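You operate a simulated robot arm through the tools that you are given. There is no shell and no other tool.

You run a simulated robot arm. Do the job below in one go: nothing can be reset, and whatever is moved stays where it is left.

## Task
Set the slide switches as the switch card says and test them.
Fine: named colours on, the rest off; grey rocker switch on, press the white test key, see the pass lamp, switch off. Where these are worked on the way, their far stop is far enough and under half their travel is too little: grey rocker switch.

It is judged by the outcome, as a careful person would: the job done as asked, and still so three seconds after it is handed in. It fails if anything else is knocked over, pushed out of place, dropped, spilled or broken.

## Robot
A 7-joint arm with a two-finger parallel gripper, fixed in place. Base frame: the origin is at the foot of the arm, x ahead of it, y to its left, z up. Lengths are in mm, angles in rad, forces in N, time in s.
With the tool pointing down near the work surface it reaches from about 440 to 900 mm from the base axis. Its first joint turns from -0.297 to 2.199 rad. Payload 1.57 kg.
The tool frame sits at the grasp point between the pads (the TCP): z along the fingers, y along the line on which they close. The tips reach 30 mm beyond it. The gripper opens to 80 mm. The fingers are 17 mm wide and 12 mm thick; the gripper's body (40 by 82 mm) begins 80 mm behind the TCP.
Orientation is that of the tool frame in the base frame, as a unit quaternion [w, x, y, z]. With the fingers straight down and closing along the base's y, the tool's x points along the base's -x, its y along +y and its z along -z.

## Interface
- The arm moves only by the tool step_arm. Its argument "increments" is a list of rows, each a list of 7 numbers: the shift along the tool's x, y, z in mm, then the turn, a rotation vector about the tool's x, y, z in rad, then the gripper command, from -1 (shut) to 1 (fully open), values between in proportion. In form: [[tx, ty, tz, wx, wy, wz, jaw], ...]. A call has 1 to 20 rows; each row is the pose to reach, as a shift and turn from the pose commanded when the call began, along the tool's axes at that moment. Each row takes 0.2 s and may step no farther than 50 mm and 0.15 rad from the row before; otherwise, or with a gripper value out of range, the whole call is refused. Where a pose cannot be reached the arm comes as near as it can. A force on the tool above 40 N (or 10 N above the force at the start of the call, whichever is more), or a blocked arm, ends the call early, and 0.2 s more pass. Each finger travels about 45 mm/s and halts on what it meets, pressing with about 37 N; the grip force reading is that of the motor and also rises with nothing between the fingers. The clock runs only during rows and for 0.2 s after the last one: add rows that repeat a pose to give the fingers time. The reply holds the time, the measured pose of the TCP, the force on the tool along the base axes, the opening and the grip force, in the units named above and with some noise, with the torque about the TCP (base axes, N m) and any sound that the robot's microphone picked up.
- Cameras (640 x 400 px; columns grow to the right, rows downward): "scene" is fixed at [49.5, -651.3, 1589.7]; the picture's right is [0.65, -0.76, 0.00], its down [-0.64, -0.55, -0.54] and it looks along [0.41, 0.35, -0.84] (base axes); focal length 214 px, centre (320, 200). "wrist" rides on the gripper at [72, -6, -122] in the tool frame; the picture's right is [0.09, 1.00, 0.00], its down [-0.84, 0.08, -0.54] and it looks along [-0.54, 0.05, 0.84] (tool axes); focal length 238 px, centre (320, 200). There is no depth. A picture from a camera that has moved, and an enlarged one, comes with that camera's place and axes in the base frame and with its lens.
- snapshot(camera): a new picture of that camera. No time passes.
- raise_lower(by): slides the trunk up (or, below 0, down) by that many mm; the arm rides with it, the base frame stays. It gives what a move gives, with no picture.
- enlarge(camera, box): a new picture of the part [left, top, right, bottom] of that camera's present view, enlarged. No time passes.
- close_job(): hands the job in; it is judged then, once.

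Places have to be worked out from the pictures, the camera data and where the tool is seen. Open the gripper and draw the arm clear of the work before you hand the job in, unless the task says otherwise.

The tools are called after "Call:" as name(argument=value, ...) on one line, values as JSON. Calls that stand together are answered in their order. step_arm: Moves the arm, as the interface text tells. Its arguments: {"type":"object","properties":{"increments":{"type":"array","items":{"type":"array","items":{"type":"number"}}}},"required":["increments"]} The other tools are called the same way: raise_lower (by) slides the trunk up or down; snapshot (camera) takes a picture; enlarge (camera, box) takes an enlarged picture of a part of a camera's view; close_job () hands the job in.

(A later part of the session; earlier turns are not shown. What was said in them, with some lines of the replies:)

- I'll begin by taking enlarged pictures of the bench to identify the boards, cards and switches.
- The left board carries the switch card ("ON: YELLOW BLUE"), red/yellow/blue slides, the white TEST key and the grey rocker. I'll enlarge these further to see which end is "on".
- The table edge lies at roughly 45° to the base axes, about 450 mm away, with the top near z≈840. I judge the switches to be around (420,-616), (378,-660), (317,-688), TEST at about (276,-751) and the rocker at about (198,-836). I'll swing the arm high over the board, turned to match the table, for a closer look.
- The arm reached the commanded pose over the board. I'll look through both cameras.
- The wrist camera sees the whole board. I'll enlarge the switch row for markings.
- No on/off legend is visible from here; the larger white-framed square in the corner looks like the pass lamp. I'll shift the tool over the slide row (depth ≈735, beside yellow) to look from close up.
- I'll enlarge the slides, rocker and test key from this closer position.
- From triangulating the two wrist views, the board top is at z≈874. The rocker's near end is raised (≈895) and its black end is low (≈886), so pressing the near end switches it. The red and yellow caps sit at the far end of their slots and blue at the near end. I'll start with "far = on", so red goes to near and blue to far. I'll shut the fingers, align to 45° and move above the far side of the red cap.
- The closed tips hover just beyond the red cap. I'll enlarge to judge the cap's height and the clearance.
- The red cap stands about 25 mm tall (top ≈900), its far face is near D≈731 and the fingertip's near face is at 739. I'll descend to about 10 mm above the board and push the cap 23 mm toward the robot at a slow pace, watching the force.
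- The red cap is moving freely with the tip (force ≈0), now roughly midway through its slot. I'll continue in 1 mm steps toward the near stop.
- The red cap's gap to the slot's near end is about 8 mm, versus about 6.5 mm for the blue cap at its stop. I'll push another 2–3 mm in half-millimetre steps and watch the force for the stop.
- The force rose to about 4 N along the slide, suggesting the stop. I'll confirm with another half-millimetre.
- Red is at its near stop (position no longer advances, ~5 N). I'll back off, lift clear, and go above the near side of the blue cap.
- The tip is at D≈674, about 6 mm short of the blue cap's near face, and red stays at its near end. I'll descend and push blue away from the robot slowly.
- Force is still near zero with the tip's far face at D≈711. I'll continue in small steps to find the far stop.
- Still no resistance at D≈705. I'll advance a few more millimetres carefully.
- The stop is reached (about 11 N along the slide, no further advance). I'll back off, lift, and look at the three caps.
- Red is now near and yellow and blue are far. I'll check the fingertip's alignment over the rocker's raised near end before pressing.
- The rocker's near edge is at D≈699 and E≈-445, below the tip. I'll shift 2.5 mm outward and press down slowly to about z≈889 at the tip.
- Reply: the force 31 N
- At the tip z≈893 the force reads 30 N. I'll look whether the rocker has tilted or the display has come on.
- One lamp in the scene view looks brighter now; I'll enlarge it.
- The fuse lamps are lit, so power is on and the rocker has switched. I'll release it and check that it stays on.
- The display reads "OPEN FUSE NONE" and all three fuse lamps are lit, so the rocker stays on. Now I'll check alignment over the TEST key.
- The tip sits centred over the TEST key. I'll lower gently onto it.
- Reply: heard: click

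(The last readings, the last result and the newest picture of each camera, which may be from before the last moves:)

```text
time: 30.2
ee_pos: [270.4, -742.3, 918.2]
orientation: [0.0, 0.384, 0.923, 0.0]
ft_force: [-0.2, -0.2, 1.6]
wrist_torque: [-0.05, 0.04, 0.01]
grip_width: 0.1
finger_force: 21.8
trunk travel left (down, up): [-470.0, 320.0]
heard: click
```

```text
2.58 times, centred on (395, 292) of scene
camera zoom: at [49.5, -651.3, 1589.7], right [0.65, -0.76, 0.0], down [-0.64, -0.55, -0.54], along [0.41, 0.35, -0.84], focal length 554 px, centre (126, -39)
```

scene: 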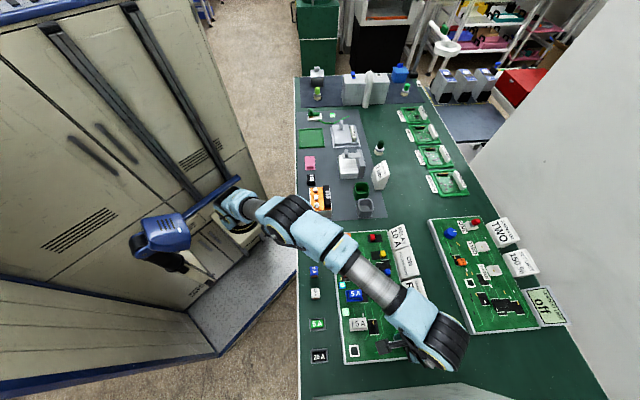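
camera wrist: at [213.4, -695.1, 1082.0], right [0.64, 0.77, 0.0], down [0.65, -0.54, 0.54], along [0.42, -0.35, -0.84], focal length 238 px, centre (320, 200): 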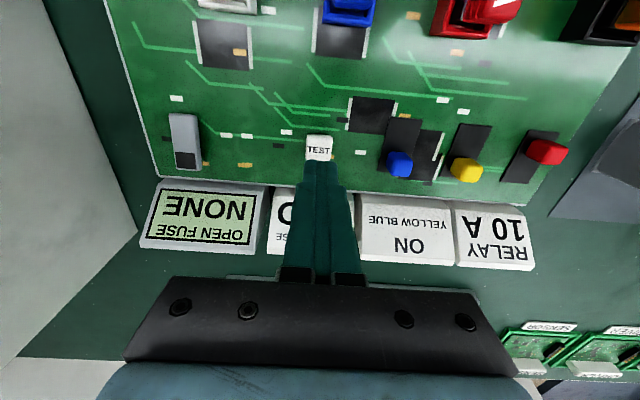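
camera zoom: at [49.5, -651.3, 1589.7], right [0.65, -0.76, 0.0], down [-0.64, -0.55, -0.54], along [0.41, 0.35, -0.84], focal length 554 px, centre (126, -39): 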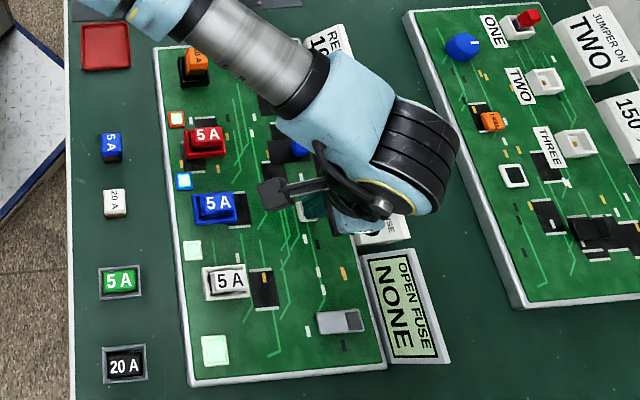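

A click was heard, and the large corner lamp lights up. I'll look at it closely before releasing.

Call:
enlarge(camera="scene", box=[335, 300, 385, 360])

```text
6.67 times, centred on (360, 330) of scene
camera zoom: at [49.5, -651.3, 1589.7], right [0.65, -0.76, 0.0], down [-0.64, -0.55, -0.54], along [0.41, 0.35, -0.84], focal length 1430 px, centre (53, -667)
```

zoom: 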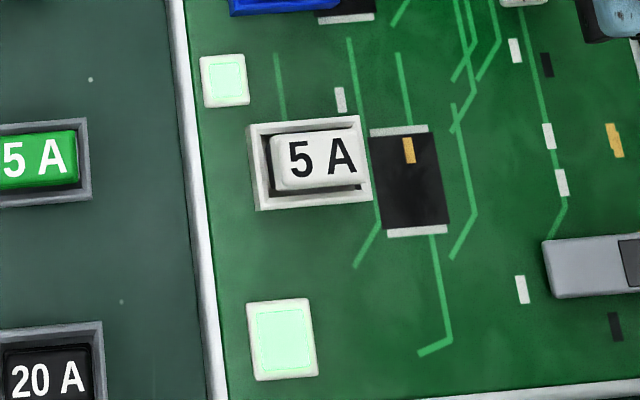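

The pass lamp glows green, confirming the slide settings (far = on). I'll release the key and move above the rocker's raised black end to switch it off.

Call:
step_arm(increments=[[0, 0, -12, 0, 0, 0, -1], [0, 0, -28, 0, 0, 0, -1], [0, 0, -43, 0, 0, 0, -1], [0, -37, -43, 0, 0, 0, -1], [-12, -74, -43, 0, 0, 0, -1], [-23, -110.5, -43, 0, 0, 0, -1], [-23, -110.5, -43, 0, 0, 0, -1]])

Call:
enlarge(camera="wrist", box=[260, 90, 380, 190])

Call:
enlarge(camera="scene", box=[335, 215, 455, 370])

```text
time: 31.8
ee_pos: [204.8, -833.7, 961.0]
orientation: [-0.001, 0.384, 0.924, 0.001]
ft_force: [0.6, 0.5, 0.0]
wrist_torque: [-0.03, 0.0, -0.02]
grip_width: 0.1
finger_force: 21.4
out of reach, approached as far as the arm can: row 6, 7
trunk travel left (down, up): [-470.0, 320.0]
```

```text
4.00 times, centred on (320, 140) of wrist
camera zoom: at [150.7, -788.3, 1081.9], right [0.64, 0.77, 0.0], down [0.65, -0.54, 0.54], along [0.42, -0.35, -0.84], focal length 953 px, centre (320, 440)
```

zoom: 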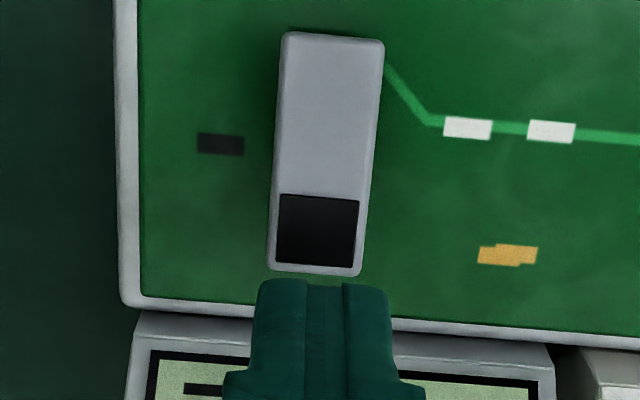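

```text
2.58 times, centred on (395, 292) of scene
camera zoom: at [49.5, -651.3, 1589.7], right [0.65, -0.76, 0.0], down [-0.64, -0.55, -0.54], along [0.41, 0.35, -0.84], focal length 554 px, centre (126, -39)
```

zoom: 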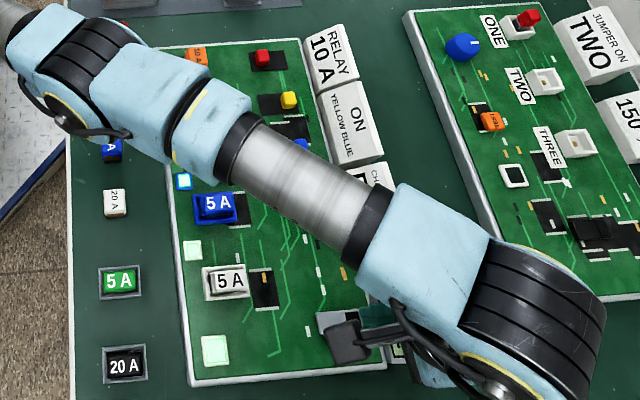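

The pass lamp stays lit. The arm's reach ran out 4 mm short of my target (tip at D≈734). Tilting the tool outward slightly (0.12 rad) will put its edge on the black end within reach, so I'll make the tilt first.

Call:
step_arm(increments=[[0, 0, 0, 0, -0.04, 0, -1], [0, 0, 0, 0, -0.08, 0, -1], [0, 0, 0, 0, -0.12, 0, -1], [0, 0, 0, 0, -0.12, 0, -1]])

Call:
enlarge(camera="wrist", box=[260, 90, 380, 190])

```text
time: 32.8
ee_pos: [207.6, -833.1, 960.2]
orientation: [0.056, 0.382, 0.922, -0.024]
ft_force: [-0.3, 0.3, 0.4]
wrist_torque: [0.0, 0.02, -0.01]
grip_width: 0.1
finger_force: 20.9
trunk travel left (down, up): [-470.0, 320.0]
```

```text
4.00 times, centred on (320, 140) of wrist
camera zoom: at [142.3, -778.1, 1072.6], right [0.64, 0.77, -0.01], down [0.6, -0.49, 0.64], along [0.49, -0.42, -0.77], focal length 953 px, centre (320, 440)
```

zoom: 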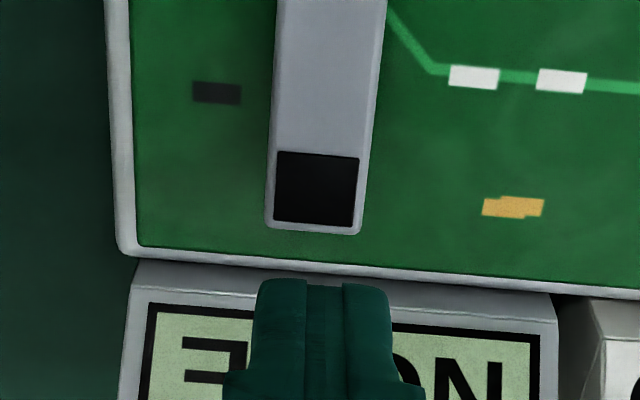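

The tilt worked and the TCP is at D≈736. I'll lower straight down onto the black end, slowing as contact nears.

Call:
step_arm(increments=[[-0.29, -2, 10.1, 0, 0, 0, -1], [0.9, -2, 20.0, 0, 0, 0, -1], [1.86, -2, 28.0, 0, 0, 0, -1], [2.22, -2, 31.0, 0, 0, 0, -1], [2.46, -2, 32.9, 0, 0, 0, -1], [2.64, -2, 34.4, 0, 0, 0, -1], [2.82, -2, 35.9, 0, 0, 0, -1], [3.0, -2, 37.4, 0, 0, 0, -1], [3.0, -2, 37.4, 0, 0, 0, -1]])

Call:
enlarge(camera="scene", box=[335, 215, 455, 370])

Call:
enlarge(camera="wrist", box=[240, 80, 400, 190])

```text
time: 34.8
ee_pos: [207.7, -837.3, 923.4]
orientation: [0.054, 0.382, 0.922, -0.024]
ft_force: [1.2, 1.9, 6.2]
wrist_torque: [0.06, 0.06, -0.03]
grip_width: 0.0
finger_force: 21.1
trunk travel left (down, up): [-470.0, 320.0]
```

```text
2.58 times, centred on (395, 292) of scene
camera zoom: at [49.5, -651.3, 1589.7], right [0.65, -0.76, 0.0], down [-0.64, -0.55, -0.54], along [0.41, 0.35, -0.84], focal length 554 px, centre (126, -39)
```

zoom: 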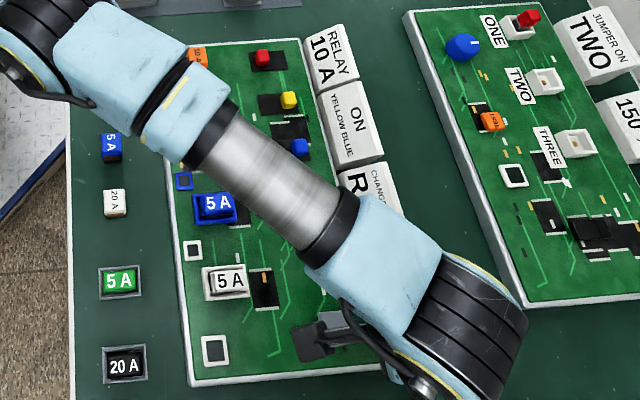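

```text
3.64 times, centred on (320, 135) of wrist
camera zoom: at [142.9, -780.7, 1034.8], right [0.64, 0.77, -0.01], down [0.6, -0.49, 0.64], along [0.49, -0.42, -0.77], focal length 867 px, centre (320, 436)
```

zoom: 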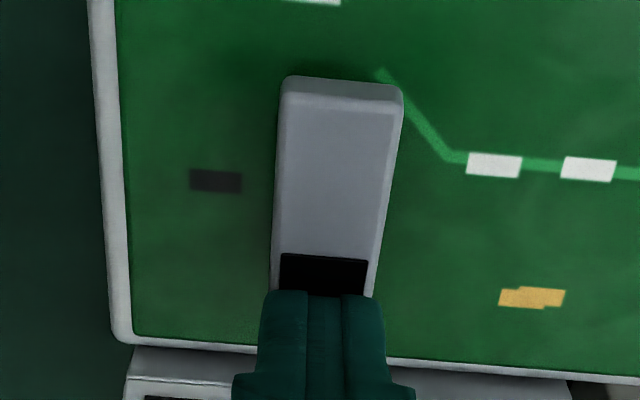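

All lamps are dark: the rocker is off, with 6 N under the tip. I'll press another 2 mm to be sure it reaches its stop.

Call:
step_arm(increments=[[0.1, 0, 0.8, 0, 0, 0, -1], [0.2, 0, 1.6, 0, 0, 0, -1], [0.27, 0, 2.2, 0, 0, 0, -1], [0.27, 0, 2.2, 0, 0, 0, -1]])

```text
time: 35.8
ee_pos: [209.1, -836.6, 923.3]
orientation: [0.057, 0.381, 0.922, -0.024]
ft_force: [3.5, 0.8, 22.8]
wrist_torque: [0.1, -0.02, 0.02]
grip_width: 0.1
finger_force: 21.4
trunk travel left (down, up): [-470.0, 320.0]
```

The stop is reached (23 N with no further travel). I'll lift straight off, draw back, undo the tilt and inspect.

Call:
step_arm(increments=[[-2.4, 0, -20, 0, 0, 0, -1], [-4.8, 0, -40, 0, 0, 0, -1], [-9.6, 0, -79, 0, 0, 0, -1], [20, 0, -85, 0, 0.04, 0, -1], [50, 0, -88, 0, 0.08, 0, -1], [80, 0, -91, 0, 0.12, 0, -1], [80, 0, -91, 0, 0.12, 0, -1]])

Call:
snapshot(camera="wrist")

Call:
snapshot(camera="scene")

```text
time: 37.4
ee_pos: [146.9, -770.2, 1002.5]
orientation: [0.0, 0.382, 0.924, 0.0]
ft_force: [0.2, 0.1, 0.5]
wrist_torque: [0.01, 0.0, -0.02]
grip_width: 0.2
finger_force: 21.2
trunk travel left (down, up): [-470.0, 320.0]
```

```text
taken
camera wrist: at [91.8, -724.5, 1123.9], right [0.64, 0.77, 0.0], down [0.65, -0.54, 0.54], along [0.42, -0.35, -0.84], focal length 238 px, centre (320, 200)
```

wrist: 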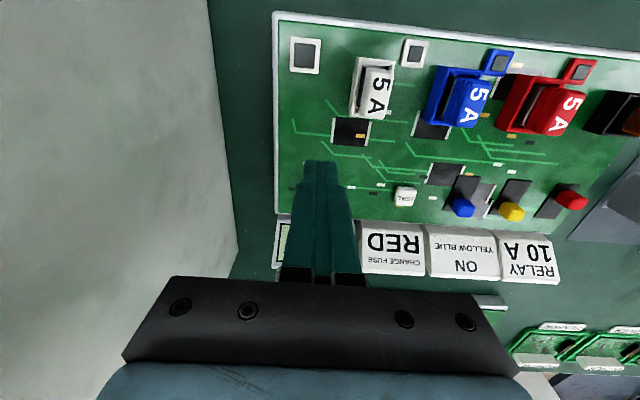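

```text
taken
```

scene: 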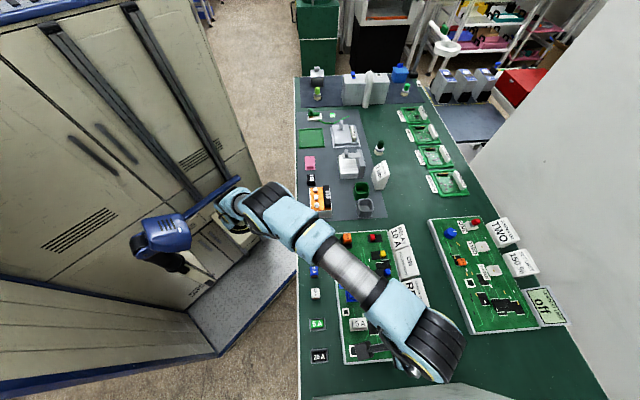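

Now I'll raise the trunk well clear, then swing the arm away with the gripper opened, and verify the board in the scene camera.

Call:
raise_lower(by=230)

Call:
step_arm(increments=[[8.3, 44, 0, 0, 0, 0, -1], [16.6, 88, 0, 0, 0, 0, -1], [24.8, 132, 0, 0, 0, 0, -1], [33.1, 176, 0, 0, 0, 0, 0], [41.4, 220, 0, 0, 0, 0, 1], [49.7, 264, 0, 0, 0, 0, 1], [58, 308, 0, 0, 0, 0, 1], [66.2, 352, 0, 0, 0, 0, 1], [74.5, 396, 0, 0, 0, 0, 1], [82.7, 440, 0, 0, 0, 0, 1], [82.7, 440, 0, 0, 0, 0, 1], [82.7, 440, 0, 0, 0, 0, 1]])

Call:
snapshot(camera="scene")

Call:
enlarge(camera="scene", box=[320, 220, 450, 370])

```text
time: 39.8
ee_pos: [146.7, -770.0, 1233.8]
orientation: [0.0, 0.382, 0.924, 0.0]
ft_force: [0.0, -0.3, 0.1]
wrist_torque: [0.04, -0.03, -0.02]
grip_width: 0.0
finger_force: 21.0
trunk travel left (down, up): [-700.0, 90.0]
```

```text
time: 42.4
ee_pos: [399.3, -400.5, 1234.4]
orientation: [0.0, 0.382, 0.924, 0.0]
ft_force: [0.3, -0.7, 0.9]
wrist_torque: [0.03, -0.01, 0.01]
grip_width: 79.9
finger_force: 0.1
trunk travel left (down, up): [-700.0, 90.0]
```

```text
taken
```

scene: 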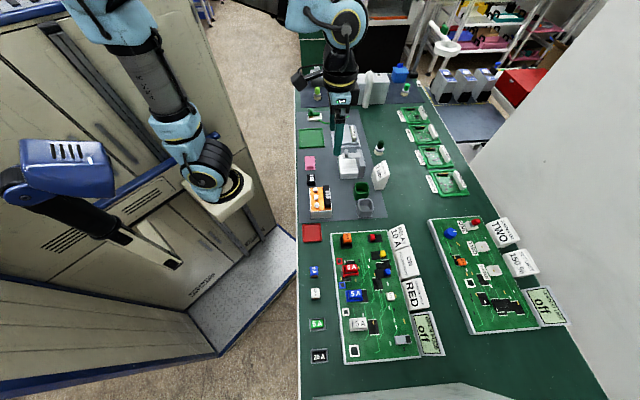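

```text
2.67 times, centred on (385, 295) of scene
camera zoom: at [49.5, -651.3, 1589.7], right [0.65, -0.76, 0.0], down [-0.64, -0.55, -0.54], along [0.41, 0.35, -0.84], focal length 572 px, centre (147, -53)
```

zoom: 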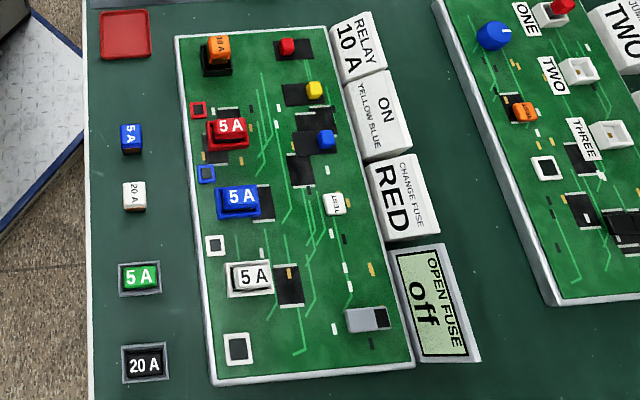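

The board sits unmoved, the display reads "off", and the lamps are dark. One last close look at the slides and rocker.

Call:
enlarge(camera="scene", box=[355, 228, 425, 288])

Call:
enlarge(camera="scene", box=[375, 310, 450, 360])

```text
6.67 times, centred on (390, 258) of scene
camera zoom: at [49.5, -651.3, 1589.7], right [0.65, -0.76, 0.0], down [-0.64, -0.55, -0.54], along [0.41, 0.35, -0.84], focal length 1430 px, centre (-147, -187)
```

zoom: 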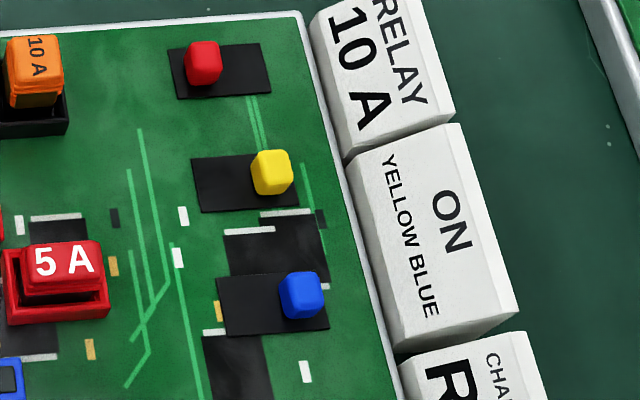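

```text
8.00 times, centred on (412, 335) of scene
camera zoom: at [49.5, -651.3, 1589.7], right [0.65, -0.76, 0.0], down [-0.64, -0.55, -0.54], along [0.41, 0.35, -0.84], focal length 1716 px, centre (-420, -880)
```

zoom: 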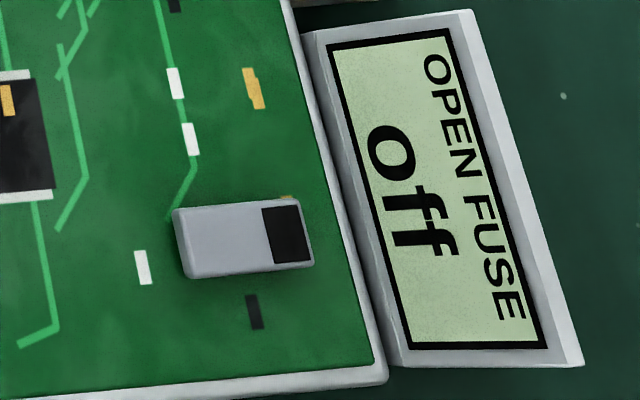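

Yellow and blue are on and red is off. The test lit the pass lamp, the rocker is back off, nothing else moved, and the arm is clear with the gripper open. I'm handing the job in.

Call:
close_job()

```text
The job is handed in.
```

The slide switches are set as the card says (yellow and blue on, red off), and they passed the test. I've handed the job in.

- **Slides:** I pushed red to its near stop and blue to its far stop. Yellow was already at its far stop, so I left it. The slots carry no on/off marks, so I assumed far meant on; the pass lamp then confirmed it.
- **Test:** With the grey rocker on, the display read "OPEN FUSE NONE". Pressing the white test key gave a click and the pass lamp lit green.
- **Switch off:** I pressed the rocker back to its off stop. The lamps went dark and the display reads "off".
- **Clear of the work:** Nothing else on the bench looked moved in the last pictures. The arm is raised and drawn away with the gripper open.
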